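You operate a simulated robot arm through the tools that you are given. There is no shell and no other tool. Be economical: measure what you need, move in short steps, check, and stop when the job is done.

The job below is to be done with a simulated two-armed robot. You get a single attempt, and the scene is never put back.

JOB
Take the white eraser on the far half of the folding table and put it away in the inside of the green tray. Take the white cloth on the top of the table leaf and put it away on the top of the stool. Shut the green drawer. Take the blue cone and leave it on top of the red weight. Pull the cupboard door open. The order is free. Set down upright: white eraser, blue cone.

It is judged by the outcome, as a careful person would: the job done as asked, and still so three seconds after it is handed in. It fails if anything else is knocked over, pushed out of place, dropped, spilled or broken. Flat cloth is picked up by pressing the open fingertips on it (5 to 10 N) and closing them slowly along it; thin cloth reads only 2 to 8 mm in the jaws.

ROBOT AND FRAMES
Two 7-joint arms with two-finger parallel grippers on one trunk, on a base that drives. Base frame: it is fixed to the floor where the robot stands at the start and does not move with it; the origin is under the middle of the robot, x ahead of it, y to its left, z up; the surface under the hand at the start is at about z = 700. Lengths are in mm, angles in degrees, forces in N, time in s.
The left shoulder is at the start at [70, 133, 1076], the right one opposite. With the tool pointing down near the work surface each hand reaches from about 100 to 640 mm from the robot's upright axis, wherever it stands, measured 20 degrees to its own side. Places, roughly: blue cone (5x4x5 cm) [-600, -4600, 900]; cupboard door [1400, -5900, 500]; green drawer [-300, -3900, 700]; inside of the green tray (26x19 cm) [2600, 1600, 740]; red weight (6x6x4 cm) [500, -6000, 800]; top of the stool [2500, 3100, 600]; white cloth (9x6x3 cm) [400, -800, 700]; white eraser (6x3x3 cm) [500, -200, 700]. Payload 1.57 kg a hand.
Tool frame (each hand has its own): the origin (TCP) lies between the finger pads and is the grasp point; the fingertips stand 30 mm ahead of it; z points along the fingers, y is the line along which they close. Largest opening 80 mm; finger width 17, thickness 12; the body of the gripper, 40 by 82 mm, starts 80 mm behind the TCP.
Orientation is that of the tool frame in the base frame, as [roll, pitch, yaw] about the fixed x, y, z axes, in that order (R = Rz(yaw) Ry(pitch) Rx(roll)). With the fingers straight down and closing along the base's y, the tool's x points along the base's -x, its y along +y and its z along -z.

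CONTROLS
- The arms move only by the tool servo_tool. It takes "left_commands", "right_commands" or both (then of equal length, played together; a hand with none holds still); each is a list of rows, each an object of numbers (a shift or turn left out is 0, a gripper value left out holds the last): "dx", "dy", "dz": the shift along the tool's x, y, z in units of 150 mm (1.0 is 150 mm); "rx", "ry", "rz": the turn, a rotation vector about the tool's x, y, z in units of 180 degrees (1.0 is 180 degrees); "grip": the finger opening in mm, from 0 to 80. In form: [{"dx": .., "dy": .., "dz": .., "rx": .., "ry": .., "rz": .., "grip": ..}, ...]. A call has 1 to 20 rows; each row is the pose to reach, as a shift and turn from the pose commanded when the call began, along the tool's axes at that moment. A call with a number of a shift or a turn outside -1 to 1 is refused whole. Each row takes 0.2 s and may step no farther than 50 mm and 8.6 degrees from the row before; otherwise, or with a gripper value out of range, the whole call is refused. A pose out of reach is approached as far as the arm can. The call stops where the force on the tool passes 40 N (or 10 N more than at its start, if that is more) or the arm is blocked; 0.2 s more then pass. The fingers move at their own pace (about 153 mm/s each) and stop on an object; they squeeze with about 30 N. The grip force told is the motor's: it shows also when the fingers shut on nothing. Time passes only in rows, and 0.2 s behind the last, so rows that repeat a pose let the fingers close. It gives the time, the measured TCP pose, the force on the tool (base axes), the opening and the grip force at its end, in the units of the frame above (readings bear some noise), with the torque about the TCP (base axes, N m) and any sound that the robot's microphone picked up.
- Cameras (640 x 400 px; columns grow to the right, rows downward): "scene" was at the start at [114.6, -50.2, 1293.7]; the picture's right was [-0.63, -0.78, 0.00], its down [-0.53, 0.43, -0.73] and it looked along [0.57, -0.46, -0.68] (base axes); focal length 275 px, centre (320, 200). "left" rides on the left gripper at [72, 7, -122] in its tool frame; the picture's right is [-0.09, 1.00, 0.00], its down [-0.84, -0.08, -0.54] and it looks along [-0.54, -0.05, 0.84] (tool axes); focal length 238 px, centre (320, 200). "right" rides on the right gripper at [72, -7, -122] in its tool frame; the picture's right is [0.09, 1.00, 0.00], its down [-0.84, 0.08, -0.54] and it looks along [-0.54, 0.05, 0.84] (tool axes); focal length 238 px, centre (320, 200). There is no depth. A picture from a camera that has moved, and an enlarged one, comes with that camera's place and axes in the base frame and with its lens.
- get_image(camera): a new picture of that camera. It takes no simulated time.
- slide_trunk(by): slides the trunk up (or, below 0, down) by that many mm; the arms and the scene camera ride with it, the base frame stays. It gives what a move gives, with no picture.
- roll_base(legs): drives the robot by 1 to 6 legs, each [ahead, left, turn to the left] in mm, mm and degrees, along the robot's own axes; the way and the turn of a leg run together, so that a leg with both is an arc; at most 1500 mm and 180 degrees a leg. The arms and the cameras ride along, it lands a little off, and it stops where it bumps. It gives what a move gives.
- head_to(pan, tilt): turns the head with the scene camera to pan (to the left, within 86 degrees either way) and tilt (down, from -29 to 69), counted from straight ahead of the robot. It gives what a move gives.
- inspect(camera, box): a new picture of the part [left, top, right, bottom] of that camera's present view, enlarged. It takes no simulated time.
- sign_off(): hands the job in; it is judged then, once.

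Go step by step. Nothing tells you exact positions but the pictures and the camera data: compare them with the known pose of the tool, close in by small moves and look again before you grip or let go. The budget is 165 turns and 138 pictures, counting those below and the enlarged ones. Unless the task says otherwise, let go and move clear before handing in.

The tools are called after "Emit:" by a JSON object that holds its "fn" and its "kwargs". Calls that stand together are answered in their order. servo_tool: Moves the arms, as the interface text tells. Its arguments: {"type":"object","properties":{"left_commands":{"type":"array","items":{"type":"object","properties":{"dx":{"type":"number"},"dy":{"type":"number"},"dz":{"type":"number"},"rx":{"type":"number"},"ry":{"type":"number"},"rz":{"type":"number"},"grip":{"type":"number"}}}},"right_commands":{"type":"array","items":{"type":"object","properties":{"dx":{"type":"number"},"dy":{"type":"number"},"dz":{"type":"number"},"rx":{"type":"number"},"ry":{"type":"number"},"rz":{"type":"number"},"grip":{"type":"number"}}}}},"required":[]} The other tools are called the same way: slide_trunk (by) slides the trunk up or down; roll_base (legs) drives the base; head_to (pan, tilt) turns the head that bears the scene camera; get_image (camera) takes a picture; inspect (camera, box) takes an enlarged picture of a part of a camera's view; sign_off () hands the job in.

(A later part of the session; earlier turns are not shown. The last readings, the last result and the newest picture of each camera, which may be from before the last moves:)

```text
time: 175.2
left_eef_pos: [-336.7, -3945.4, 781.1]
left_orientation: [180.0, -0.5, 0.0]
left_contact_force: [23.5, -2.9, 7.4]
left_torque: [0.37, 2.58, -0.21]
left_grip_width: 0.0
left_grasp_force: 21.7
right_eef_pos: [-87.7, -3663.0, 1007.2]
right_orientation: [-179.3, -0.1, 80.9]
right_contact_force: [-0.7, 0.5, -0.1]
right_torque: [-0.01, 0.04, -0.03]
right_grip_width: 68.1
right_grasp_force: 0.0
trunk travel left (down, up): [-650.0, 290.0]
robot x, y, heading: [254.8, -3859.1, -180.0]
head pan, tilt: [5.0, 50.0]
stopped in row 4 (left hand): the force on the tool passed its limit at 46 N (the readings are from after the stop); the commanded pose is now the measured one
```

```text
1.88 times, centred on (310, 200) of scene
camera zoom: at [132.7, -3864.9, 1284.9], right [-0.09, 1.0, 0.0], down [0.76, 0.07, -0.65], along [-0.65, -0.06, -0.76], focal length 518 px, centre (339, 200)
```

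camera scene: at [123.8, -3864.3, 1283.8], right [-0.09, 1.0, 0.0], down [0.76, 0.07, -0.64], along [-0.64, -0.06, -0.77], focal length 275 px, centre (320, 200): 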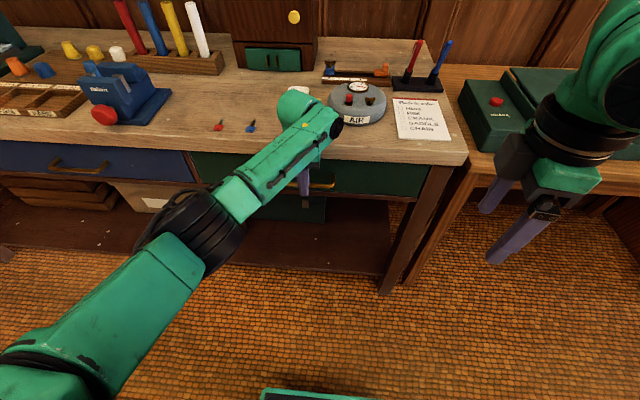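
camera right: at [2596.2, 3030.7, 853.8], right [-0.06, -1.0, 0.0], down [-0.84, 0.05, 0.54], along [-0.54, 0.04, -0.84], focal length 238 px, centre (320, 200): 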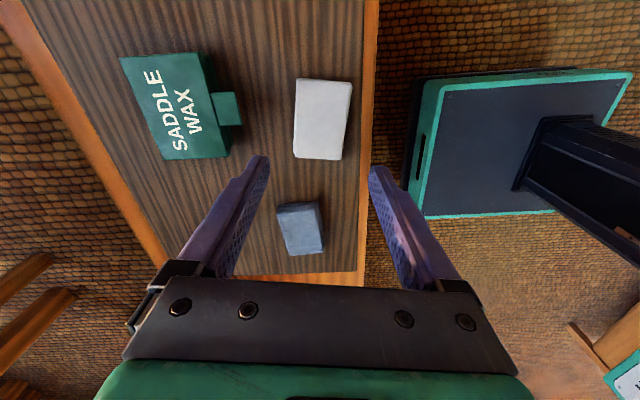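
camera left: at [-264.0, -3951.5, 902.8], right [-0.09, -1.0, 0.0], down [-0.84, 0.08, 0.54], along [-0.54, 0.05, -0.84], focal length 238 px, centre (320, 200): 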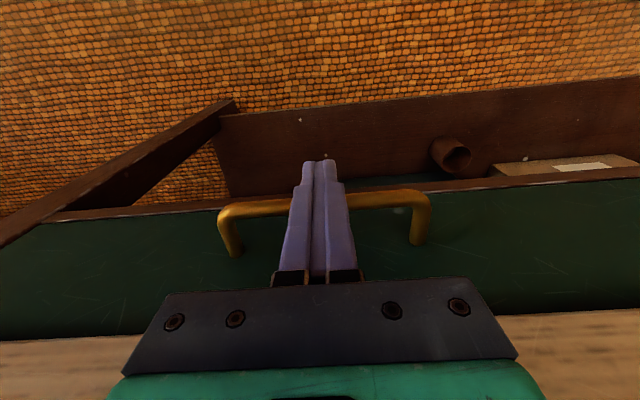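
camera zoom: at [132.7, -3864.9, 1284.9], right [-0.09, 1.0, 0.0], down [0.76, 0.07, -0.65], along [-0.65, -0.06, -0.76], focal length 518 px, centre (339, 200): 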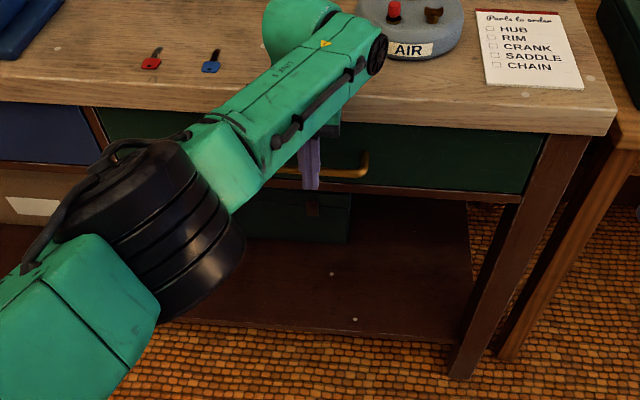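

The torque shows the gripper body hitting the bench edge, about 110 mm above the TCP, rather than the drawer stop. I'll back off, tilt the fingers forward and push the drawer face itself.

Emit:
{"fn": "servo_tool", "kwargs": {"left_commands": [{"dx": 0.15, "grip": 0}, {"dx": 0.4}, {"dx": 0.6}, {"dx": 0.6, "dz": -0.2}, {"dx": 0.6, "dz": -0.35}, {"dx": 0.6, "dz": -0.35}]}}

Emit:
{"fn": "servo_tool", "kwargs": {"left_commands": [{"ry": -0.045}, {"ry": -0.09}, {"ry": -0.135}, {"ry": -0.18}, {"ry": -0.225}, {"ry": -0.27}, {"ry": -0.315}, {"ry": -0.333}, {"ry": -0.333}]}}

Emit:
{"fn": "get_image", "kwargs": {"camera": "left"}}

Emit:
{"fn": "get_image", "kwargs": {"camera": "scene"}}

```text
time: 176.6
left_eef_pos: [-254.5, -3946.8, 831.0]
left_orientation: [180.0, -0.8, 0.0]
left_contact_force: [-1.1, -0.5, -0.3]
left_torque: [-0.01, 0.03, 0.04]
left_grip_width: 0.0
left_grasp_force: 21.2
left hand out of reach, approached as far as the arm can: row 1
right_eef_pos: [-94.4, -3662.5, 1004.6]
right_orientation: [-179.7, 0.0, 80.9]
right_contact_force: [0.3, 1.1, -1.2]
right_torque: [0.0, -0.02, 0.01]
right_grip_width: 68.1
right_grasp_force: 0.1
trunk travel left (down, up): [-650.0, 290.0]
robot x, y, heading: [253.1, -3861.8, 179.8]
head pan, tilt: [5.0, 50.0]
```

```text
time: 178.6
left_eef_pos: [-254.4, -3945.0, 830.5]
left_orientation: [180.0, 59.1, 0.1]
left_contact_force: [0.6, 0.1, -0.4]
left_torque: [-0.04, -0.01, 0.02]
left_grip_width: 0.1
left_grasp_force: 20.4
right_eef_pos: [-94.4, -3663.4, 1004.9]
right_orientation: [-179.7, 0.0, 80.9]
right_contact_force: [0.5, 0.1, 0.3]
right_torque: [0.0, 0.01, -0.01]
right_grip_width: 68.1
right_grasp_force: 0.1
trunk travel left (down, up): [-650.0, 290.0]
robot x, y, heading: [251.1, -3857.5, 180.0]
head pan, tilt: [5.0, 50.0]
```

```text
81 pictures are left
camera left: at [-114.0, -3951.2, 831.5], right [-0.05, -1.0, 0.08], down [0.04, 0.08, 1.0], along [-1.0, 0.05, 0.03], focal length 238 px, centre (320, 200)
```

left: 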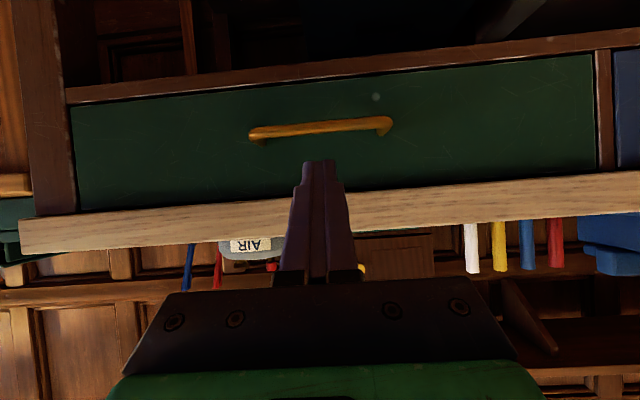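

```text
80 pictures are left
camera scene: at [124.5, -3864.3, 1283.7], right [-0.09, 1.0, 0.0], down [0.76, 0.07, -0.64], along [-0.64, -0.06, -0.77], focal length 275 px, centre (320, 200)
```

scene: 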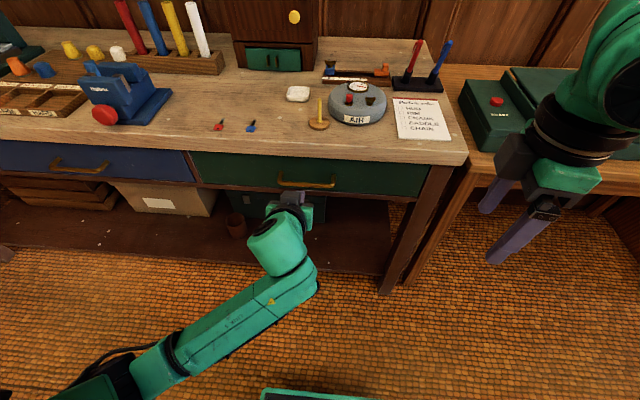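

Emit:
{"fn": "inspect", "kwargs": {"camera": "left", "box": [500, 30, 640, 210]}}

Emit:
{"fn": "inspect", "kwargs": {"camera": "scene", "box": [100, 130, 300, 230]}}

```text
2.22 times, centred on (570, 120) of left
camera zoom: at [-114.0, -3951.2, 831.5], right [-0.05, -1.0, 0.08], down [0.04, 0.08, 1.0], along [-1.0, 0.05, 0.03], focal length 530 px, centre (-236, 378)
```

zoom: 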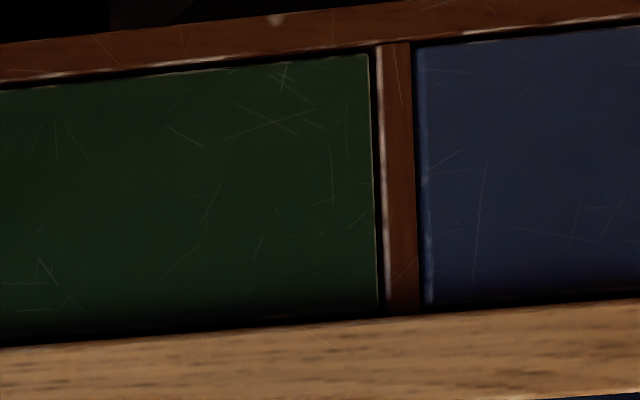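

```text
3.20 times, centred on (200, 180) of scene
camera zoom: at [124.5, -3864.3, 1283.7], right [-0.09, 1.0, 0.0], down [0.76, 0.07, -0.64], along [-0.64, -0.06, -0.77], focal length 881 px, centre (704, 264)
```

zoom: 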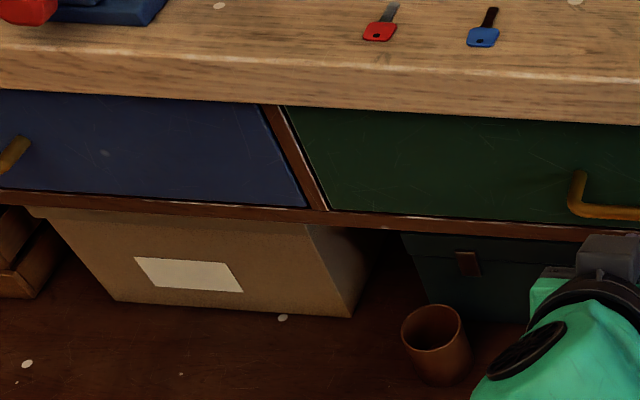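

The face looks inset and level with the blue drawer. I'll give it a gentle nudge to confirm it's against its stop.

Emit:
{"fn": "servo_tool", "kwargs": {"left_commands": [{"dx": -0.12, "dz": 0.2}, {"dx": -0.24, "dz": 0.4}, {"dx": -0.291, "dz": 0.486}, {"dx": -0.325, "dz": 0.543}, {"dx": -0.342, "dz": 0.572}, {"dx": -0.36, "dz": 0.6}, {"dx": -0.377, "dz": 0.629}, {"dx": -0.394, "dz": 0.658}, {"dx": -0.411, "dz": 0.687}, {"dx": -0.428, "dz": 0.715}]}}

Emit:
{"fn": "get_image", "kwargs": {"camera": "scene"}}

```text
time: 180.6
left_eef_pos: [-363.6, -3944.0, 832.1]
left_orientation: [179.9, 59.0, 0.1]
left_contact_force: [25.7, -1.0, 9.7]
left_torque: [-0.04, 0.1, 0.02]
left_grip_width: 0.0
left_grasp_force: 21.8
right_eef_pos: [-86.1, -3663.7, 1007.5]
right_orientation: [-179.3, 0.1, 80.9]
right_contact_force: [0.2, 0.1, 0.6]
right_torque: [0.0, 0.01, -0.02]
right_grip_width: 68.1
right_grasp_force: 0.1
trunk travel left (down, up): [-650.0, 290.0]
robot x, y, heading: [253.3, -3860.9, -179.9]
head pan, tilt: [5.0, 50.0]
stopped in row 9 (left hand): the force on the tool passed its limit at 46 N (the readings are from after the stop); the commanded pose is now the measured one
```

```text
77 pictures are left
camera scene: at [134.6, -3864.8, 1285.0], right [-0.09, 1.0, 0.0], down [0.76, 0.07, -0.65], along [-0.65, -0.06, -0.76], focal length 275 px, centre (320, 200)
```

scene: 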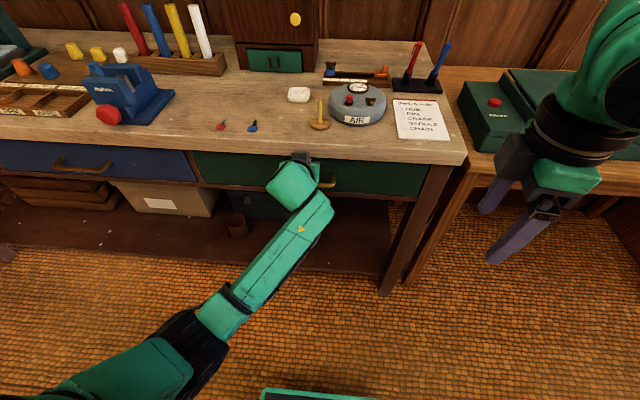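

The face stops firmly with contact at the tips, so the drawer is shut. I'll back away and straighten the hand, then look for the cone on the left part of the bench.

Emit:
{"fn": "servo_tool", "kwargs": {"left_commands": [{"dx": 0.1, "dz": -0.17}, {"dx": 0.22, "dz": -0.37}, {"dx": 0.34, "dz": -0.57}, {"dx": 0.45, "dz": -0.75}, {"dx": 0.45, "dz": -0.75, "ry": 0.04}, {"dx": 0.45, "dz": -0.75, "ry": 0.08}, {"dx": 0.45, "dz": -0.75, "ry": 0.12}, {"dx": 0.45, "dz": -0.75, "ry": 0.16}, {"dx": 0.45, "dz": -0.75, "ry": 0.2}, {"dx": 0.45, "dz": -0.75, "ry": 0.24}, {"dx": 0.45, "dz": -0.75, "ry": 0.28}, {"dx": 0.45, "dz": -0.75, "ry": 0.328}, {"dx": 0.45, "dz": -0.75, "ry": 0.328}]}}

Emit:
{"fn": "head_to", "kwargs": {"pan": 40, "tilt": 35}}

Emit:
{"fn": "get_image", "kwargs": {"camera": "scene"}}

```text
time: 183.6
left_eef_pos: [-265.9, -3977.5, 802.2]
left_orientation: [176.9, -0.6, 2.5]
left_contact_force: [0.5, -0.4, 0.2]
left_torque: [0.0, 0.02, 0.0]
left_grip_width: 0.0
left_grasp_force: 21.2
left hand out of reach, approached as far as the arm can: row 11, 12, 13
right_eef_pos: [-93.7, -3663.6, 1004.1]
right_orientation: [-179.6, 0.0, 80.8]
right_contact_force: [0.7, 0.3, 0.0]
right_torque: [0.04, 0.02, 0.02]
right_grip_width: 68.0
right_grasp_force: 0.0
trunk travel left (down, up): [-650.0, 290.0]
robot x, y, heading: [251.9, -3857.7, -180.1]
head pan, tilt: [5.0, 50.0]
stopped in row 13 (left hand): the arm was blocked; the commanded pose is now the measured one
```

```text
time: 184.6
left_eef_pos: [-264.9, -3978.6, 802.2]
left_orientation: [177.0, -0.6, 2.5]
left_contact_force: [-0.1, 1.5, -0.1]
left_torque: [0.02, -0.01, 0.05]
left_grip_width: 0.0
left_grasp_force: 21.2
right_eef_pos: [-93.1, -3663.4, 1003.1]
right_orientation: [-179.7, 0.1, 80.9]
right_contact_force: [-0.3, -0.3, -0.1]
right_torque: [0.02, 0.0, 0.01]
right_grip_width: 68.0
right_grasp_force: 0.1
trunk travel left (down, up): [-650.0, 290.0]
robot x, y, heading: [248.9, -3861.4, -179.8]
head pan, tilt: [40.0, 35.0]
```

```text
76 pictures are left
camera scene: at [134.5, -3914.0, 1305.4], right [-0.64, 0.77, 0.0], down [0.44, 0.37, -0.82], along [-0.63, -0.53, -0.57], focal length 275 px, centre (320, 200)
```

scene: 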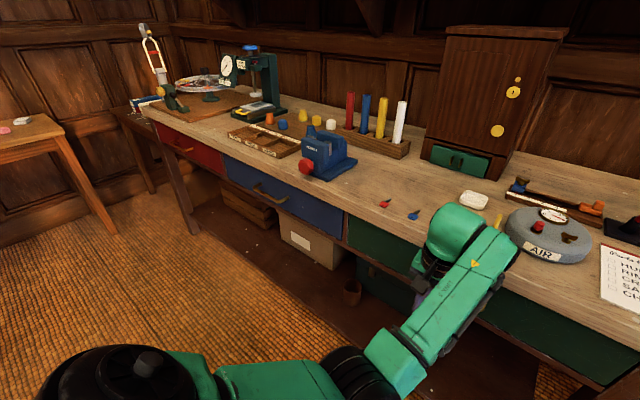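

Emit:
{"fn": "inspect", "kwargs": {"camera": "scene", "box": [220, 90, 360, 190]}}

```text
4.00 times, centred on (290, 140) of scene
camera zoom: at [134.5, -3914.0, 1305.4], right [-0.64, 0.77, 0.0], down [0.44, 0.37, -0.82], along [-0.63, -0.53, -0.57], focal length 1102 px, centre (440, 440)
```

zoom: 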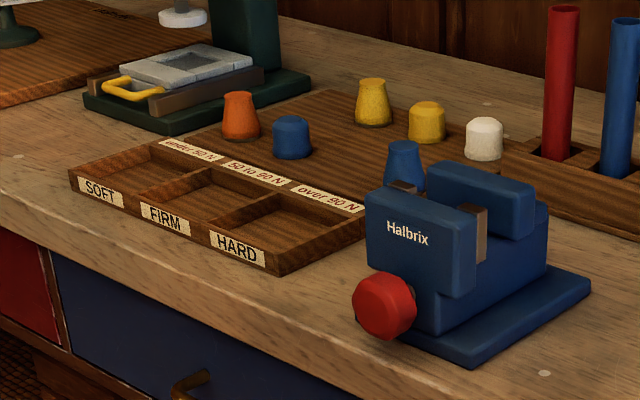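

The blue tapered cone stands behind the vise at about [-640, -4620]; the other blue piece is a short one. I'll raise the left hand and drive left toward it.

Emit:
{"fn": "servo_tool", "kwargs": {"left_commands": [{"dx": 0.2, "dz": -0.2}, {"dx": 0.4, "dz": -0.4}, {"dx": 0.5, "dz": -0.65}, {"dx": 0.5, "dz": -0.9}, {"dx": 0.5, "dz": -1.0, "grip": 80}, {"dx": 0.5, "dz": -1.0, "grip": 80}]}}

Emit:
{"fn": "roll_base", "kwargs": {"legs": [[0, 850, 0]]}}

Emit:
{"fn": "head_to", "kwargs": {"pan": 0, "tilt": 40}}

Emit:
{"fn": "get_image", "kwargs": {"camera": "scene"}}

```text
time: 186.0
left_eef_pos: [-311.9, -3969.9, 896.6]
left_orientation: [177.3, -0.7, 2.4]
left_contact_force: [0.2, 0.0, -0.2]
left_torque: [-0.01, -0.01, 0.01]
left_grip_width: 80.3
left_grasp_force: 0.0
left hand out of reach, approached as far as the arm can: row 1, 2, 3, 4, 5, 6
right_eef_pos: [-92.5, -3663.3, 1004.5]
right_orientation: [-179.6, 0.0, 80.9]
right_contact_force: [0.4, -0.2, -0.2]
right_torque: [0.01, -0.03, 0.0]
right_grip_width: 67.9
right_grasp_force: 0.1
trunk travel left (down, up): [-650.0, 290.0]
robot x, y, heading: [252.6, -3860.1, -180.0]
head pan, tilt: [40.0, 35.0]
```

```text
time: 190.5
left_eef_pos: [-311.4, -4818.1, 896.9]
left_orientation: [177.1, -0.6, 2.7]
left_contact_force: [0.3, 0.4, 0.3]
left_torque: [0.02, 0.02, 0.02]
left_grip_width: 80.0
left_grasp_force: 0.0
right_eef_pos: [-93.4, -4510.4, 1004.0]
right_orientation: [-179.6, 0.0, 81.2]
right_contact_force: [-0.5, -0.1, 0.4]
right_torque: [0.0, 0.0, 0.01]
right_grip_width: 68.0
right_grasp_force: 0.1
trunk travel left (down, up): [-650.0, 290.0]
robot x, y, heading: [253.8, -4705.0, -179.6]
head pan, tilt: [40.0, 35.0]
```

```text
time: 191.5
left_eef_pos: [-309.1, -4819.2, 897.8]
left_orientation: [177.3, -0.5, 2.7]
left_contact_force: [-0.3, 0.2, -0.3]
left_torque: [-0.02, -0.02, -0.01]
left_grip_width: 79.9
left_grasp_force: 0.0
right_eef_pos: [-92.1, -4509.4, 1003.9]
right_orientation: [-179.6, 0.0, 81.2]
right_contact_force: [-0.2, 0.4, 0.6]
right_torque: [0.01, 0.0, 0.01]
right_grip_width: 68.0
right_grasp_force: 0.2
trunk travel left (down, up): [-650.0, 290.0]
robot x, y, heading: [253.8, -4702.3, -179.5]
head pan, tilt: [0.0, 40.0]
```

```text
74 pictures are left
camera scene: at [119.3, -4703.5, 1297.9], right [-0.01, 1.0, 0.0], down [0.64, 0.0, -0.77], along [-0.77, 0.0, -0.64], focal length 275 px, centre (320, 200)
```

scene: 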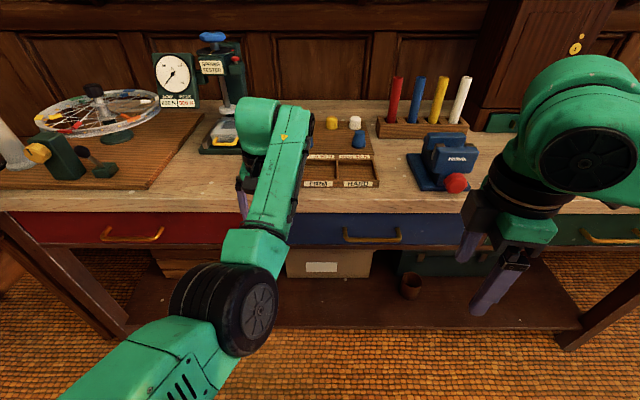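

Emit:
{"fn": "inspect", "kwargs": {"camera": "scene", "box": [290, 90, 480, 210]}}

Emit:
{"fn": "servo_tool", "kwargs": {"left_commands": [{"ry": -0.045, "dz": -0.1}, {"ry": -0.09, "dz": -0.2}, {"ry": -0.135, "dz": -0.3}, {"ry": -0.18, "dz": -0.4, "dx": 0.1}, {"ry": -0.18, "dz": -0.5, "dx": 0.25}, {"ry": -0.18, "dz": -0.6, "dx": 0.4}, {"ry": -0.18, "dz": -0.6, "dx": 0.4}]}}

Emit:
{"fn": "get_image", "kwargs": {"camera": "scene"}}

```text
3.33 times, centred on (385, 150) of scene
camera zoom: at [119.3, -4703.5, 1297.9], right [-0.01, 1.0, 0.0], down [0.64, 0.0, -0.77], along [-0.77, 0.0, -0.64], focal length 918 px, centre (103, 367)
```

zoom: 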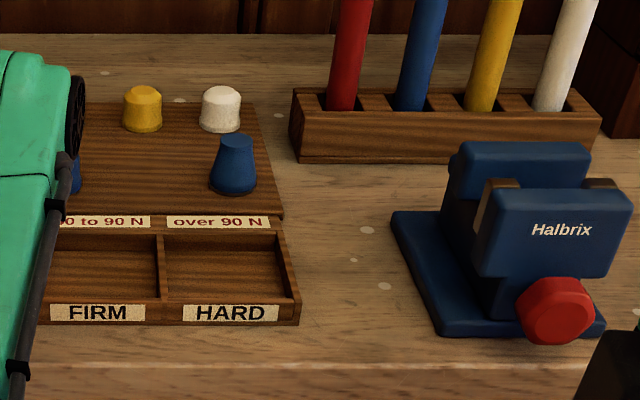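

```text
time: 193.3
left_eef_pos: [-279.2, -4843.0, 978.9]
left_orientation: [173.5, 33.0, 2.2]
left_contact_force: [0.0, 0.5, 0.5]
left_torque: [-0.03, 0.03, -0.03]
left_grip_width: 80.3
left_grasp_force: 0.1
left hand out of reach, approached as far as the arm can: row 1, 6, 7
right_eef_pos: [-90.8, -4510.3, 1004.7]
right_orientation: [-179.6, 0.0, 81.2]
right_contact_force: [-0.1, 0.6, -0.1]
right_torque: [0.02, 0.03, -0.02]
right_grip_width: 68.0
right_grasp_force: 0.1
trunk travel left (down, up): [-650.0, 290.0]
robot x, y, heading: [254.5, -4705.3, -179.8]
head pan, tilt: [0.0, 40.0]
stopped in row 7 (left hand): the arm was blocked; the commanded pose is now the measured one
```

```text
72 pictures are left
camera scene: at [119.3, -4703.5, 1297.9], right [-0.01, 1.0, 0.0], down [0.64, 0.0, -0.77], along [-0.77, 0.0, -0.64], focal length 275 px, centre (320, 200)
```

scene: 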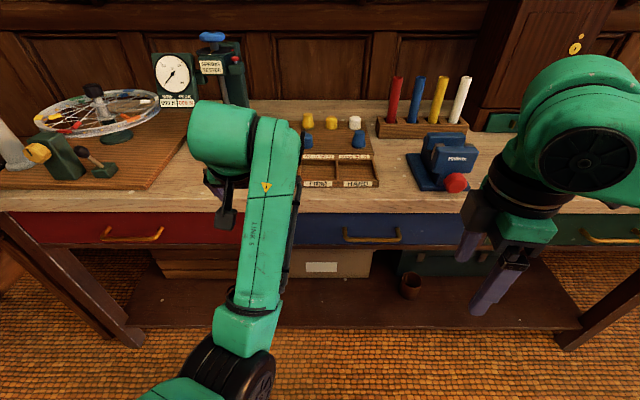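

The blue cone is the right-hand blue piece, at about [-648, -4587]. The left arm is folded awkwardly, so I'll raise it out of the way first.

Emit:
{"fn": "servo_tool", "kwargs": {"left_commands": [{"dx": -0.1, "dz": -0.17}, {"dx": -0.2, "dz": -0.34}, {"dx": -0.3, "dz": -0.5}, {"dx": -0.4, "dz": -0.67}, {"dx": -0.5, "dz": -0.84}, {"dx": -0.5, "dz": -0.84}]}}

Emit:
{"fn": "servo_tool", "kwargs": {"left_commands": [{"dx": 0.15, "dz": -0.1}, {"dx": 0.3, "dz": -0.2, "ry": 0.03}, {"dx": 0.45, "dz": -0.3, "ry": 0.07}, {"dx": 0.6, "dz": -0.4, "ry": 0.11}, {"dx": 0.6, "dz": -0.4, "ry": 0.15}, {"dx": 0.6, "dz": -0.4, "ry": 0.18}, {"dx": 0.6, "dz": -0.4, "ry": 0.18}]}}

Emit:
{"fn": "get_image", "kwargs": {"camera": "scene"}}

```text
time: 194.7
left_eef_pos: [-332.6, -4833.5, 1114.9]
left_orientation: [174.0, 32.9, 2.1]
left_contact_force: [0.1, 0.2, 0.0]
left_torque: [0.0, 0.01, 0.01]
left_grip_width: 80.1
left_grasp_force: 0.1
left hand out of reach, approached as far as the arm can: row 1, 2, 3, 4, 5, 6
right_eef_pos: [-92.5, -4510.4, 1003.3]
right_orientation: [-179.6, 0.0, 81.2]
right_contact_force: [-0.1, -0.8, -0.3]
right_torque: [-0.03, 0.01, -0.03]
right_grip_width: 68.3
right_grasp_force: 0.1
trunk travel left (down, up): [-650.0, 290.0]
robot x, y, heading: [255.2, -4705.3, -179.8]
head pan, tilt: [0.0, 40.0]
```

```text
time: 196.3
left_eef_pos: [-286.2, -4819.9, 1145.6]
left_orientation: [175.2, 7.6, 5.3]
left_contact_force: [-0.2, -0.3, -0.1]
left_torque: [0.0, 0.03, 0.03]
left_grip_width: 79.9
left_grasp_force: 0.1
left hand out of reach, approached as far as the arm can: row 1, 2, 3, 4, 5, 6, 7
right_eef_pos: [-91.3, -4510.8, 1005.1]
right_orientation: [-179.6, 0.1, 81.3]
right_contact_force: [0.3, 0.7, 0.2]
right_torque: [0.0, -0.02, -0.02]
right_grip_width: 67.7
right_grasp_force: 0.1
trunk travel left (down, up): [-650.0, 290.0]
robot x, y, heading: [254.4, -4703.2, -179.6]
head pan, tilt: [0.0, 40.0]
```

```text
71 pictures are left
camera scene: at [120.2, -4703.1, 1298.0], right [-0.01, 1.0, 0.0], down [0.64, 0.0, -0.77], along [-0.77, 0.0, -0.64], focal length 275 px, centre (320, 200)
```

scene: 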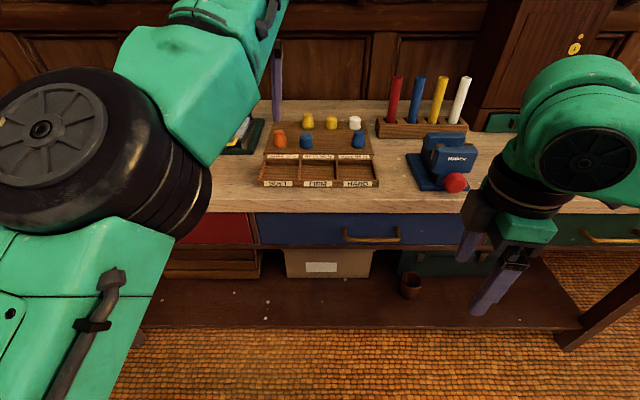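

Emit:
{"fn": "servo_tool", "kwargs": {"left_commands": [{"dx": 0.1, "dz": 0.15}, {"dx": 0.2, "dz": 0.3}, {"dx": 0.3, "dz": 0.45}, {"dx": 0.45, "dz": 0.55}, {"dx": 0.6, "dz": 0.65}, {"dx": 0.7, "dz": 0.75}, {"dx": 0.7, "dz": 0.75, "ry": 0.04}]}}

Emit:
{"fn": "get_image", "kwargs": {"camera": "scene"}}

```text
time: 197.9
left_eef_pos: [-307.3, -4847.8, 1059.3]
left_orientation: [175.1, 0.7, 6.5]
left_contact_force: [-0.6, -0.9, 0.3]
left_torque: [0.01, -0.03, 0.0]
left_grip_width: 80.0
left_grasp_force: 0.0
left hand out of reach, approached as far as the arm can: row 1, 2, 3, 4, 5, 6, 7
right_eef_pos: [-93.8, -4510.8, 1005.3]
right_orientation: [-179.7, 0.0, 81.2]
right_contact_force: [-0.4, 0.7, -0.1]
right_torque: [0.02, -0.02, -0.01]
right_grip_width: 68.0
right_grasp_force: 0.0
trunk travel left (down, up): [-650.0, 290.0]
robot x, y, heading: [253.0, -4706.2, -179.8]
head pan, tilt: [0.0, 40.0]
```

```text
70 pictures are left
camera scene: at [117.6, -4705.4, 1297.7], right [-0.01, 1.0, 0.0], down [0.64, 0.0, -0.77], along [-0.77, 0.0, -0.64], focal length 275 px, centre (320, 200)
```

scene: 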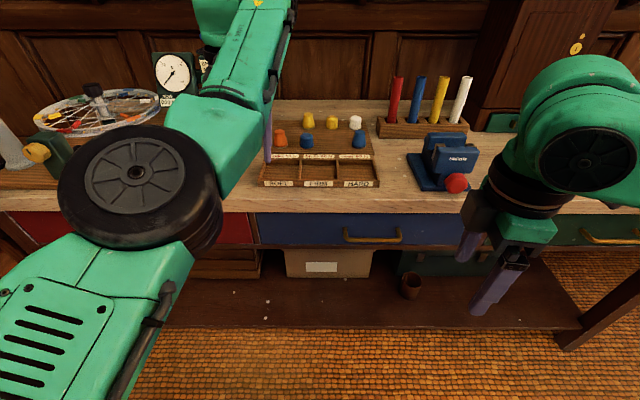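

Emit:
{"fn": "servo_tool", "kwargs": {"left_commands": [{"rz": 0.045}, {"rz": 0.09}, {"rz": 0.135}, {"rz": 0.18}, {"rz": 0.18, "dx": 0.15, "dy": 0.1}, {"rz": 0.18, "dx": 0.3, "dy": 0.2}, {"rz": 0.18, "dx": 0.45, "dy": 0.3}, {"rz": 0.18, "dx": 0.6, "dy": 0.3}, {"rz": 0.18, "dx": 0.6, "dy": 0.3}]}}

```text
time: 199.9
left_eef_pos: [-296.3, -4866.0, 1080.5]
left_orientation: [175.9, -2.3, -26.4]
left_contact_force: [0.0, -0.7, -0.2]
left_torque: [0.02, 0.01, 0.03]
left_grip_width: 80.2
left_grasp_force: 0.0
left hand out of reach, approached as far as the arm can: row 5, 6, 7, 8, 9
right_eef_pos: [-91.2, -4511.3, 1005.7]
right_orientation: [-179.6, -0.1, 81.2]
right_contact_force: [0.0, 0.3, -0.4]
right_torque: [0.0, 0.02, 0.03]
right_grip_width: 68.3
right_grasp_force: 0.2
trunk travel left (down, up): [-650.0, 290.0]
robot x, y, heading: [254.6, -4705.7, -179.7]
head pan, tilt: [0.0, 40.0]
```

Emit:
{"fn": "servo_tool", "kwargs": {"left_commands": [{"ry": -0.045}, {"ry": -0.09}, {"ry": -0.135}, {"ry": -0.18}, {"ry": -0.225}, {"ry": -0.27}, {"ry": -0.315}, {"ry": -0.36}, {"ry": -0.4}, {"ry": -0.4}]}}

Emit:
{"fn": "servo_tool", "kwargs": {"left_commands": [{"dz": -0.2}, {"dz": -0.4}, {"dz": -0.6}, {"dz": -0.8}, {"dz": -1.0}, {"dz": -1.0}]}}

Emit:
{"fn": "get_image", "kwargs": {"camera": "scene"}}

```text
time: 202.1
left_eef_pos: [-298.1, -4874.6, 1086.9]
left_orientation: [164.7, 69.6, -39.6]
left_contact_force: [-0.2, -1.1, -0.8]
left_torque: [0.01, 0.0, -0.01]
left_grip_width: 80.0
left_grasp_force: 0.1
left hand out of reach, approached as far as the arm can: row 1, 2, 3, 4, 5, 6
right_eef_pos: [-92.1, -4509.8, 1004.7]
right_orientation: [-179.7, 0.0, 81.2]
right_contact_force: [-0.5, -0.4, 0.5]
right_torque: [0.01, -0.01, 0.01]
right_grip_width: 67.9
right_grasp_force: 0.1
trunk travel left (down, up): [-650.0, 290.0]
robot x, y, heading: [255.5, -4703.9, -179.4]
head pan, tilt: [0.0, 40.0]
```

```text
time: 203.5
left_eef_pos: [-191.0, -4928.7, 1136.4]
left_orientation: [168.2, 69.4, -37.6]
left_contact_force: [0.7, -0.4, -0.9]
left_torque: [-0.03, -0.01, 0.0]
left_grip_width: 79.9
left_grasp_force: 0.1
left hand out of reach, approached as far as the arm can: row 4, 5, 6
right_eef_pos: [-92.8, -4510.3, 1004.2]
right_orientation: [-179.7, 0.0, 81.2]
right_contact_force: [-0.2, 0.5, 1.2]
right_torque: [0.01, 0.0, 0.01]
right_grip_width: 68.1
right_grasp_force: 0.0
trunk travel left (down, up): [-650.0, 290.0]
robot x, y, heading: [258.2, -4704.6, -179.6]
head pan, tilt: [0.0, 40.0]
```

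```text
69 pictures are left
camera scene: at [119.4, -4703.4, 1297.9], right [-0.01, 1.0, 0.0], down [0.64, 0.0, -0.77], along [-0.77, 0.0, -0.64], focal length 275 px, centre (320, 200)
```

scene: 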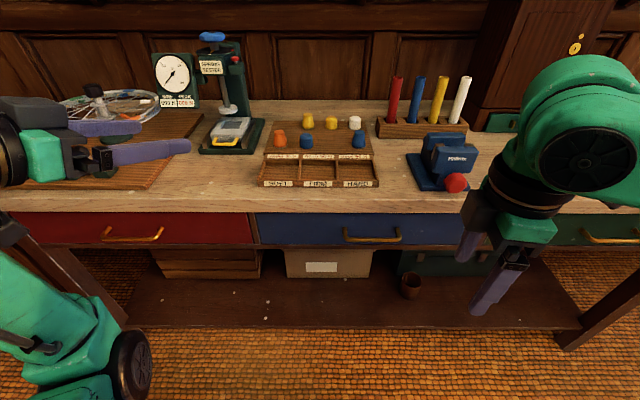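

The left hand is retracted now. I'll try to point it down again from here.

Emit:
{"fn": "servo_tool", "kwargs": {"left_commands": [{"ry": 0.045}, {"ry": 0.09}, {"ry": 0.135}, {"ry": 0.18}, {"ry": 0.225}, {"ry": 0.27}, {"ry": 0.315}, {"ry": 0.36}, {"ry": 0.385}, {"ry": 0.385}]}}

Emit:
{"fn": "get_image", "kwargs": {"camera": "scene"}}

```text
time: 205.7
left_eef_pos: [-192.1, -4928.4, 1136.7]
left_orientation: [175.9, 0.4, -26.5]
left_contact_force: [0.2, -0.1, 0.7]
left_torque: [0.0, -0.01, 0.02]
left_grip_width: 79.8
left_grasp_force: 0.1
right_eef_pos: [-91.7, -4510.9, 1003.4]
right_orientation: [-179.6, 0.1, 81.2]
right_contact_force: [-0.1, 0.3, 0.3]
right_torque: [0.03, 0.0, -0.01]
right_grip_width: 68.0
right_grasp_force: 0.0
trunk travel left (down, up): [-650.0, 290.0]
robot x, y, heading: [253.9, -4704.8, -180.0]
head pan, tilt: [0.0, 40.0]
```

```text
68 pictures are left
camera scene: at [119.5, -4703.9, 1297.9], right [-0.01, 1.0, 0.0], down [0.64, 0.0, -0.77], along [-0.77, 0.0, -0.64], focal length 275 px, centre (320, 200)
```

scene: 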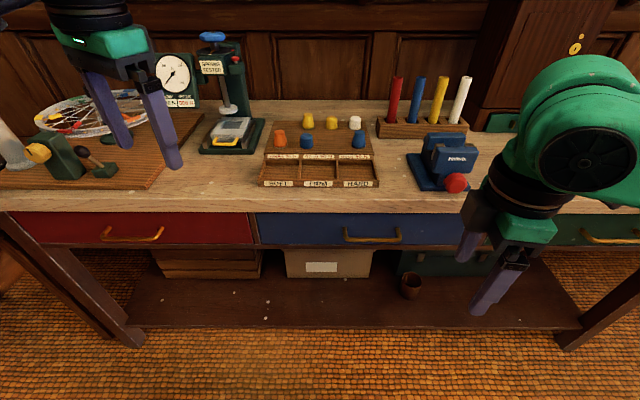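

The left arm is back to normal. I'll pull it back, then drive 320 mm ahead so the right hand can reach the cone.

Emit:
{"fn": "servo_tool", "kwargs": {"left_commands": [{"dx": 0.2, "dy": -0.1}, {"dx": 0.4, "dy": -0.2}, {"dx": 0.6, "dy": -0.3}, {"dx": 0.776, "dy": -0.387}, {"dx": 0.776, "dy": -0.387}]}}

Emit:
{"fn": "roll_base", "kwargs": {"legs": [[315, 0, 0]]}}

Emit:
{"fn": "get_image", "kwargs": {"camera": "right"}}

Emit:
{"fn": "get_image", "kwargs": {"camera": "scene"}}

```text
time: 206.9
left_eef_pos: [-62.4, -4929.9, 1131.7]
left_orientation: [176.0, 0.4, -26.6]
left_contact_force: [0.3, 0.8, -0.3]
left_torque: [0.0, 0.01, -0.03]
left_grip_width: 79.9
left_grasp_force: 0.0
right_eef_pos: [-92.3, -4510.5, 1003.9]
right_orientation: [-179.8, 0.0, 81.2]
right_contact_force: [-0.3, 0.0, 0.4]
right_torque: [-0.03, -0.04, 0.0]
right_grip_width: 68.0
right_grasp_force: 0.0
trunk travel left (down, up): [-650.0, 290.0]
robot x, y, heading: [252.6, -4702.9, -179.8]
head pan, tilt: [0.0, 40.0]
```

```text
time: 209.1
left_eef_pos: [-375.6, -4932.8, 1131.7]
left_orientation: [175.8, 0.5, -26.5]
left_contact_force: [-0.3, -1.1, 0.4]
left_torque: [0.01, 0.02, 0.02]
left_grip_width: 79.9
left_grasp_force: 0.1
right_eef_pos: [-406.3, -4513.0, 1004.7]
right_orientation: [-179.6, 0.0, 81.3]
right_contact_force: [-0.7, -0.2, 0.4]
right_torque: [0.0, 0.0, 0.01]
right_grip_width: 68.6
right_grasp_force: 0.1
trunk travel left (down, up): [-650.0, 290.0]
robot x, y, heading: [-60.4, -4708.3, -179.6]
head pan, tilt: [0.0, 40.0]
```

```text
67 pictures are left
camera right: at [-401.6, -4440.4, 1127.3], right [1.0, -0.06, -0.01], down [-0.05, -0.84, 0.54], along [-0.04, -0.54, -0.84], focal length 238 px, centre (320, 200)
```

right: 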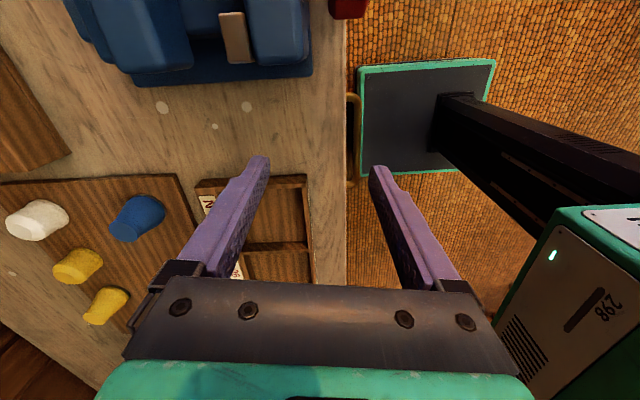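

```text
66 pictures are left
camera scene: at [-194.6, -4705.8, 1298.0], right [-0.01, 1.0, 0.0], down [0.64, 0.01, -0.77], along [-0.77, -0.01, -0.64], focal length 275 px, centre (320, 200)
```

scene: 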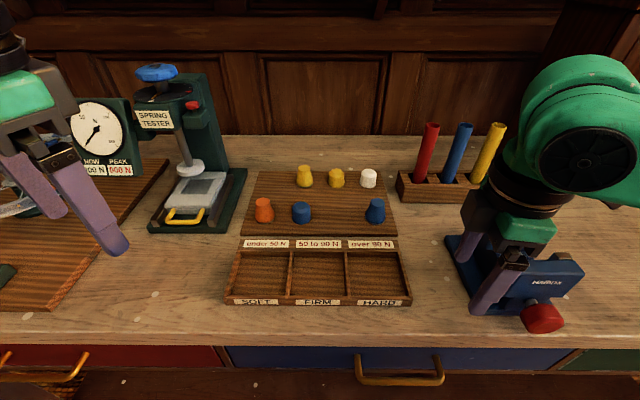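

The blue cone is at about [-604, -4592] on the board. I'll turn the right hand so it closes along y and hover above it.

Emit:
{"fn": "inspect", "kwargs": {"camera": "scene", "box": [330, 160, 430, 240]}}

Emit:
{"fn": "servo_tool", "kwargs": {"right_commands": [{"rz": 0.045}, {"rz": 0.09}, {"rz": 0.135}, {"rz": 0.18}, {"rz": 0.225}, {"rz": 0.27}, {"rz": 0.315}, {"rz": 0.36}, {"rz": 0.405}, {"rz": 0.45}, {"rz": 0.45}]}}

```text
5.00 times, centred on (380, 200) of scene
camera zoom: at [-194.6, -4705.8, 1298.0], right [-0.01, 1.0, 0.0], down [0.64, 0.01, -0.77], along [-0.77, -0.01, -0.64], focal length 1377 px, centre (20, 200)
```

zoom: 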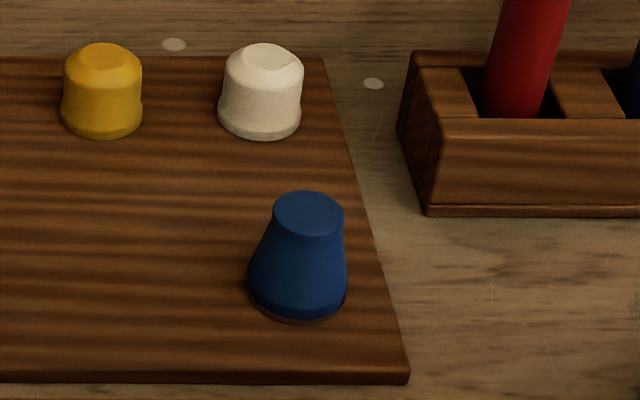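

```text
time: 211.4
left_eef_pos: [-375.5, -4932.0, 1132.0]
left_orientation: [175.7, 0.4, -26.5]
left_contact_force: [0.3, -0.1, -0.5]
left_torque: [-0.04, 0.03, 0.03]
left_grip_width: 79.9
left_grasp_force: 0.0
right_eef_pos: [-406.7, -4513.9, 1003.9]
right_orientation: [-180.0, 0.5, 0.2]
right_contact_force: [-0.2, -0.1, -0.1]
right_torque: [-0.02, 0.03, 0.02]
right_grip_width: 68.4
right_grasp_force: 0.0
trunk travel left (down, up): [-650.0, 290.0]
robot x, y, heading: [-57.7, -4703.8, -179.5]
head pan, tilt: [0.0, 40.0]
```

Emit:
{"fn": "servo_tool", "kwargs": {"right_commands": [{"dx": -0.1, "dy": 0.2, "grip": 76}, {"dx": -0.3, "dy": 0.4}, {"dx": -0.5, "dy": 0.54}, {"dx": -0.7, "dy": 0.54}, {"dx": -0.95, "dy": 0.54}, {"dx": -0.95, "dy": 0.54}]}}

Emit:
{"fn": "get_image", "kwargs": {"camera": "right"}}

```text
time: 212.8
left_eef_pos: [-375.5, -4932.6, 1132.5]
left_orientation: [175.8, 0.6, -26.5]
left_contact_force: [-0.2, -0.5, 0.8]
left_torque: [0.01, 0.01, 0.01]
left_grip_width: 80.2
left_grasp_force: 0.0
right_eef_pos: [-549.3, -4594.3, 1005.6]
right_orientation: [-179.9, 0.5, 0.4]
right_contact_force: [-0.3, 0.4, -0.4]
right_torque: [-0.02, -0.02, 0.0]
right_grip_width: 75.9
right_grasp_force: 0.0
trunk travel left (down, up): [-650.0, 290.0]
robot x, y, heading: [-59.0, -4707.1, -179.6]
head pan, tilt: [0.0, 40.0]
```

```text
64 pictures are left
camera right: at [-476.2, -4586.5, 1128.1], right [0.1, -1.0, 0.0], down [-0.83, -0.08, 0.55], along [-0.55, -0.05, -0.84], focal length 238 px, centre (320, 200)
```

right: 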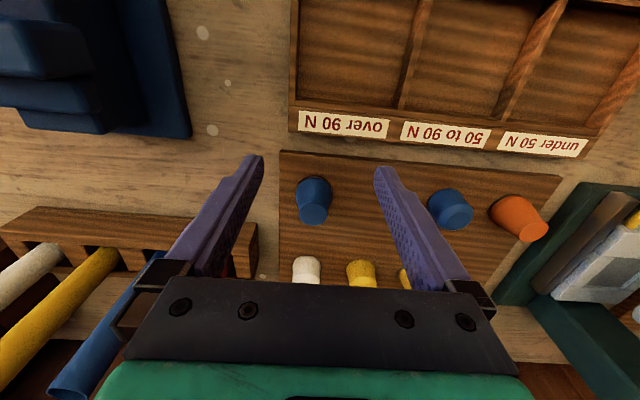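

The cone axis is at [-611, -4592], from z≈900 to 945. I'll move over it, come partway down and check.

Emit:
{"fn": "servo_tool", "kwargs": {"right_commands": [{"dx": -0.2, "dy": -0.013}, {"dx": -0.413, "dy": -0.013}, {"dx": -0.413, "dy": -0.013, "dz": 0.13}, {"dx": -0.413, "dy": -0.013, "dz": 0.26}, {"dx": -0.413, "dy": -0.013, "dz": 0.26}]}}

Emit:
{"fn": "get_image", "kwargs": {"camera": "right"}}

```text
time: 214.1
left_eef_pos: [-376.7, -4931.5, 1132.4]
left_orientation: [175.8, 0.5, -26.5]
left_contact_force: [-0.2, 0.5, 0.4]
left_torque: [-0.03, 0.02, 0.02]
left_grip_width: 79.8
left_grasp_force: 0.0
right_eef_pos: [-580.4, -4572.0, 965.7]
right_orientation: [180.0, 0.6, 0.3]
right_contact_force: [1.0, -0.5, -0.1]
right_torque: [0.02, 0.0, 0.01]
right_grip_width: 76.1
right_grasp_force: 0.1
right hand out of reach, approached as far as the arm can: row 1, 2, 3, 4, 5
trunk travel left (down, up): [-650.0, 290.0]
robot x, y, heading: [-61.5, -4709.9, -179.6]
head pan, tilt: [0.0, 40.0]
```

```text
63 pictures are left
camera right: at [-508.7, -4563.1, 1087.3], right [0.1, -1.0, 0.0], down [-0.83, -0.08, 0.55], along [-0.55, -0.05, -0.84], focal length 238 px, centre (320, 200)
```

right: 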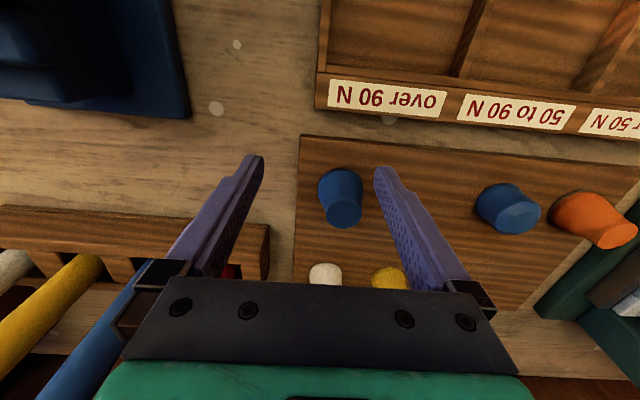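

It's slightly out of reach. I'll raise the hand, then drive 45 mm ahead and 60 mm to the left.

Emit:
{"fn": "servo_tool", "kwargs": {"right_commands": [{"dz": -0.2}, {"dz": -0.35}, {"dz": -0.35}]}}

Emit:
{"fn": "roll_base", "kwargs": {"legs": [[45, 60, 0]]}}

Emit:
{"fn": "get_image", "kwargs": {"camera": "right"}}

```text
time: 214.8
left_eef_pos: [-376.9, -4931.1, 1131.4]
left_orientation: [175.8, 0.4, -26.5]
left_contact_force: [-0.7, -0.4, -0.6]
left_torque: [-0.01, 0.01, -0.02]
left_grip_width: 79.9
left_grasp_force: 0.2
right_eef_pos: [-575.6, -4567.3, 1017.0]
right_orientation: [-179.9, 0.4, 0.3]
right_contact_force: [0.4, 0.2, 0.3]
right_torque: [0.01, 0.03, 0.0]
right_grip_width: 76.1
right_grasp_force: 0.1
right hand out of reach, approached as far as the arm can: row 1, 2, 3
trunk travel left (down, up): [-650.0, 290.0]
robot x, y, heading: [-58.6, -4704.7, -179.3]
head pan, tilt: [0.0, 40.0]
```

```text
time: 215.9
left_eef_pos: [-420.2, -4991.0, 1132.5]
left_orientation: [175.7, 0.5, -26.4]
left_contact_force: [-0.4, -0.2, -0.7]
left_torque: [-0.02, 0.02, 0.0]
left_grip_width: 79.7
left_grasp_force: 0.0
right_eef_pos: [-618.8, -4627.1, 1018.0]
right_orientation: [-180.0, 0.6, 0.4]
right_contact_force: [0.3, 0.5, 0.4]
right_torque: [0.02, -0.03, -0.02]
right_grip_width: 75.9
right_grasp_force: 0.0
trunk travel left (down, up): [-650.0, 290.0]
robot x, y, heading: [-104.3, -4764.7, -179.7]
head pan, tilt: [0.0, 40.0]
```

```text
62 pictures are left
camera right: at [-546.1, -4618.4, 1139.2], right [0.1, -1.0, 0.0], down [-0.83, -0.08, 0.55], along [-0.55, -0.05, -0.84], focal length 238 px, centre (320, 200)
```

right: 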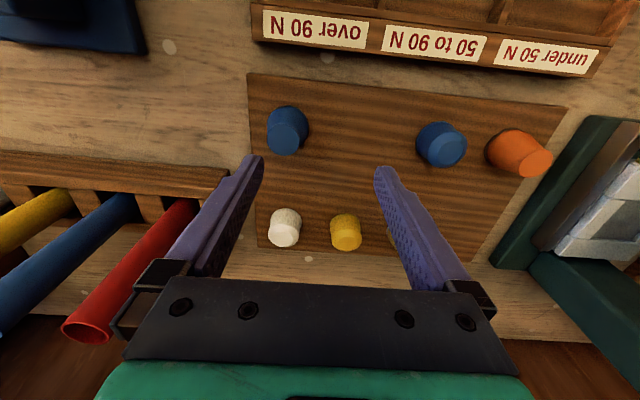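

Emit:
{"fn": "servo_tool", "kwargs": {"right_commands": [{"dx": 0.047, "dy": -0.22}, {"dx": 0.047, "dy": -0.22, "dz": 0.15}, {"dx": 0.047, "dy": -0.22, "dz": 0.33}, {"dx": 0.047, "dy": -0.22, "dz": 0.33}]}}

Emit:
{"fn": "get_image", "kwargs": {"camera": "right"}}

```text
time: 216.9
left_eef_pos: [-419.5, -4990.9, 1132.3]
left_orientation: [175.8, 0.5, -26.5]
left_contact_force: [0.5, -0.1, 0.5]
left_torque: [0.01, -0.01, -0.01]
left_grip_width: 80.1
left_grasp_force: 0.0
right_eef_pos: [-612.6, -4595.1, 967.3]
right_orientation: [179.9, 0.4, 0.2]
right_contact_force: [0.5, -0.7, 0.0]
right_torque: [0.0, 0.02, 0.02]
right_grip_width: 76.1
right_grasp_force: 0.0
trunk travel left (down, up): [-650.0, 290.0]
robot x, y, heading: [-100.9, -4765.3, -179.6]
head pan, tilt: [0.0, 40.0]
```

```text
61 pictures are left
camera right: at [-539.3, -4585.6, 1089.4], right [0.1, -1.0, 0.0], down [-0.83, -0.08, 0.55], along [-0.55, -0.05, -0.84], focal length 238 px, centre (320, 200)
```

right: 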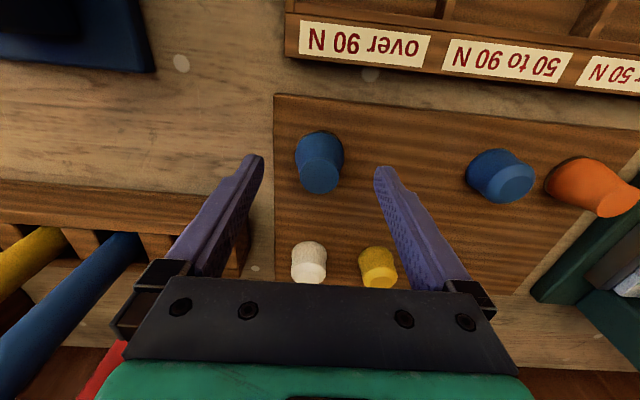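

It's centred, so I'll lower and close gently.

Emit:
{"fn": "servo_tool", "kwargs": {"right_commands": [{"dz": 0.08}, {"dz": 0.16}, {"dz": 0.2}, {"dz": 0.2}]}}

Emit:
{"fn": "inspect", "kwargs": {"camera": "right", "box": [220, 90, 420, 220]}}

```text
time: 217.9
left_eef_pos: [-419.5, -4992.4, 1132.2]
left_orientation: [175.8, 0.3, -26.6]
left_contact_force: [0.4, 0.1, 0.0]
left_torque: [-0.01, 0.02, 0.0]
left_grip_width: 79.8
left_grasp_force: 0.0
right_eef_pos: [-612.5, -4592.7, 936.8]
right_orientation: [-180.0, 0.3, 0.2]
right_contact_force: [0.5, -0.5, 0.5]
right_torque: [0.0, 0.0, -0.03]
right_grip_width: 76.0
right_grasp_force: 0.1
trunk travel left (down, up): [-650.0, 290.0]
robot x, y, heading: [-102.7, -4763.6, -179.7]
head pan, tilt: [0.0, 40.0]
```

```text
3.08 times, centred on (320, 155) of right
camera zoom: at [-540.0, -4586.1, 1059.3], right [0.1, -1.0, 0.0], down [-0.83, -0.08, 0.55], along [-0.55, -0.05, -0.84], focal length 733 px, centre (320, 338)
```

zoom: 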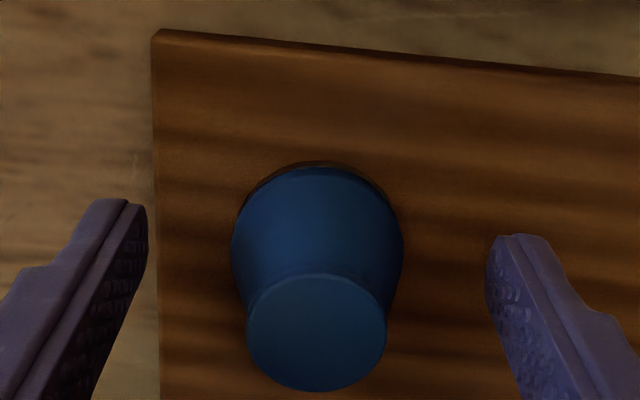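

Emit:
{"fn": "servo_tool", "kwargs": {"right_commands": [{"grip": 55}, {"grip": 44}, {"grip": 36}, {"grip": 28}, {"grip": 20}, {"grip": 20}]}}

Emit:
{"fn": "servo_tool", "kwargs": {"right_commands": [{"dz": -0.05}, {"dz": -0.15}, {"dz": -0.3}, {"dz": -0.45}, {"dz": -0.45}]}}

Emit:
{"fn": "get_image", "kwargs": {"camera": "right"}}

```text
time: 219.3
left_eef_pos: [-419.6, -4992.0, 1130.7]
left_orientation: [175.8, 0.4, -26.4]
left_contact_force: [-0.5, -0.7, 1.2]
left_torque: [0.01, 0.0, 0.01]
left_grip_width: 80.0
left_grasp_force: 0.0
right_eef_pos: [-612.9, -4594.4, 937.4]
right_orientation: [-180.0, 0.5, 0.2]
right_contact_force: [0.4, -0.5, -0.4]
right_torque: [0.01, 0.01, -0.01]
right_grip_width: 37.0
right_grasp_force: 29.7
trunk travel left (down, up): [-650.0, 290.0]
robot x, y, heading: [-103.5, -4771.0, -179.6]
head pan, tilt: [0.0, 40.0]
```

```text
time: 220.5
left_eef_pos: [-420.5, -4991.9, 1131.5]
left_orientation: [175.8, 0.4, -26.4]
left_contact_force: [0.3, -0.1, -0.3]
left_torque: [0.04, 0.0, -0.01]
left_grip_width: 80.1
left_grasp_force: 0.0
right_eef_pos: [-612.7, -4592.8, 1003.9]
right_orientation: [-180.0, 0.3, 0.1]
right_contact_force: [-1.0, 0.5, 0.2]
right_torque: [0.0, -0.01, 0.02]
right_grip_width: 37.0
right_grasp_force: 30.0
trunk travel left (down, up): [-650.0, 290.0]
robot x, y, heading: [-106.6, -4764.8, -179.7]
head pan, tilt: [0.0, 40.0]
```

```text
59 pictures are left
camera right: at [-540.0, -4585.7, 1126.7], right [0.1, -1.0, 0.0], down [-0.83, -0.08, 0.55], along [-0.55, -0.05, -0.84], focal length 238 px, centre (320, 200)
```

right: 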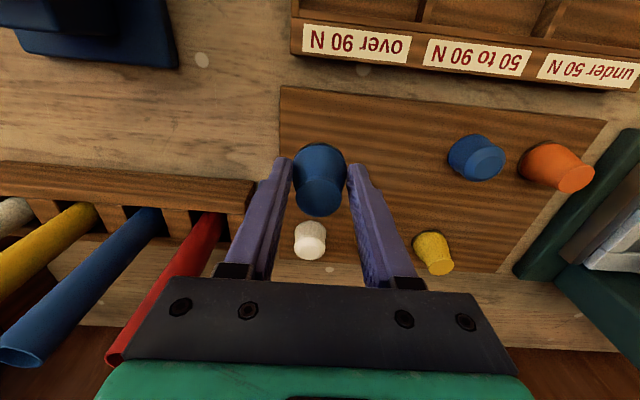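

The cone is held at 37 mm. I'll raise, retract and back away from the bench.

Emit:
{"fn": "servo_tool", "kwargs": {"right_commands": [{"dz": -0.2}, {"dz": -0.35}, {"dz": -0.35, "dx": 0.2}, {"dz": -0.35, "dx": 0.45}, {"dz": -0.35, "dx": 0.7}, {"dz": -0.35, "dx": 0.95}, {"dz": -0.35, "dx": 0.95}]}}

Emit:
{"fn": "roll_base", "kwargs": {"legs": [[-600, 0, 0]]}}

Emit:
{"fn": "head_to", "kwargs": {"pan": 80, "tilt": 30}}

Emit:
{"fn": "get_image", "kwargs": {"camera": "scene"}}

```text
time: 222.1
left_eef_pos: [-421.3, -4993.1, 1132.0]
left_orientation: [175.7, 0.4, -26.5]
left_contact_force: [0.4, -0.4, -0.1]
left_torque: [0.05, -0.02, 0.0]
left_grip_width: 79.9
left_grasp_force: 0.1
right_eef_pos: [-470.3, -4591.7, 1056.3]
right_orientation: [-180.0, 0.4, 0.2]
right_contact_force: [-0.3, 0.5, -1.2]
right_torque: [0.0, -0.01, -0.01]
right_grip_width: 36.7
right_grasp_force: 29.8
trunk travel left (down, up): [-650.0, 290.0]
robot x, y, heading: [-106.6, -4763.1, -179.5]
head pan, tilt: [0.0, 40.0]
```

```text
time: 225.5
left_eef_pos: [170.8, -4987.0, 1130.9]
left_orientation: [175.8, 0.5, -27.1]
left_contact_force: [0.0, 0.5, 0.1]
left_torque: [-0.04, 0.01, 0.02]
left_grip_width: 80.3
left_grasp_force: 0.0
right_eef_pos: [126.8, -4587.8, 1056.6]
right_orientation: [-179.9, 0.4, -0.3]
right_contact_force: [-0.3, -0.3, -0.9]
right_torque: [0.01, -0.02, -0.01]
right_grip_width: 36.6
right_grasp_force: 30.1
trunk travel left (down, up): [-650.0, 290.0]
robot x, y, heading: [493.6, -4761.8, 179.9]
head pan, tilt: [0.0, 40.0]
```

```text
time: 227.0
left_eef_pos: [171.9, -4988.7, 1131.0]
left_orientation: [175.7, 0.4, -27.1]
left_contact_force: [-1.0, 0.1, -0.4]
left_torque: [-0.05, -0.02, 0.0]
left_grip_width: 80.0
left_grasp_force: 0.0
right_eef_pos: [125.6, -4588.2, 1055.9]
right_orientation: [-179.9, 0.4, -0.2]
right_contact_force: [-0.1, -0.3, -0.9]
right_torque: [-0.03, -0.06, -0.02]
right_grip_width: 36.3
right_grasp_force: 30.0
trunk travel left (down, up): [-650.0, 290.0]
robot x, y, heading: [487.7, -4766.1, 179.8]
head pan, tilt: [80.0, 30.0]
```

```text
58 pictures are left
camera scene: at [424.0, -4852.8, 1313.3], right [-0.98, 0.18, 0.0], down [0.09, 0.49, -0.87], along [-0.15, -0.85, -0.5], focal length 275 px, centre (320, 200)
```

scene: 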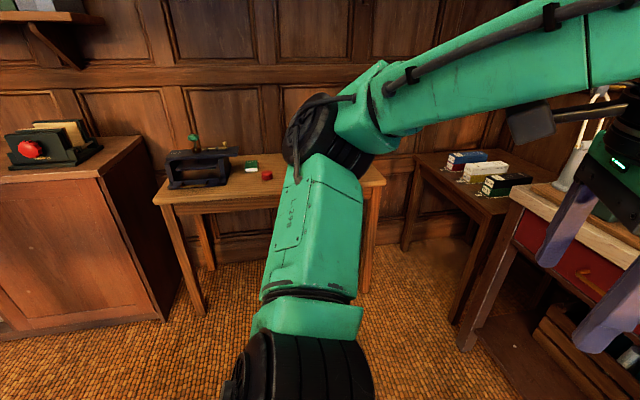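

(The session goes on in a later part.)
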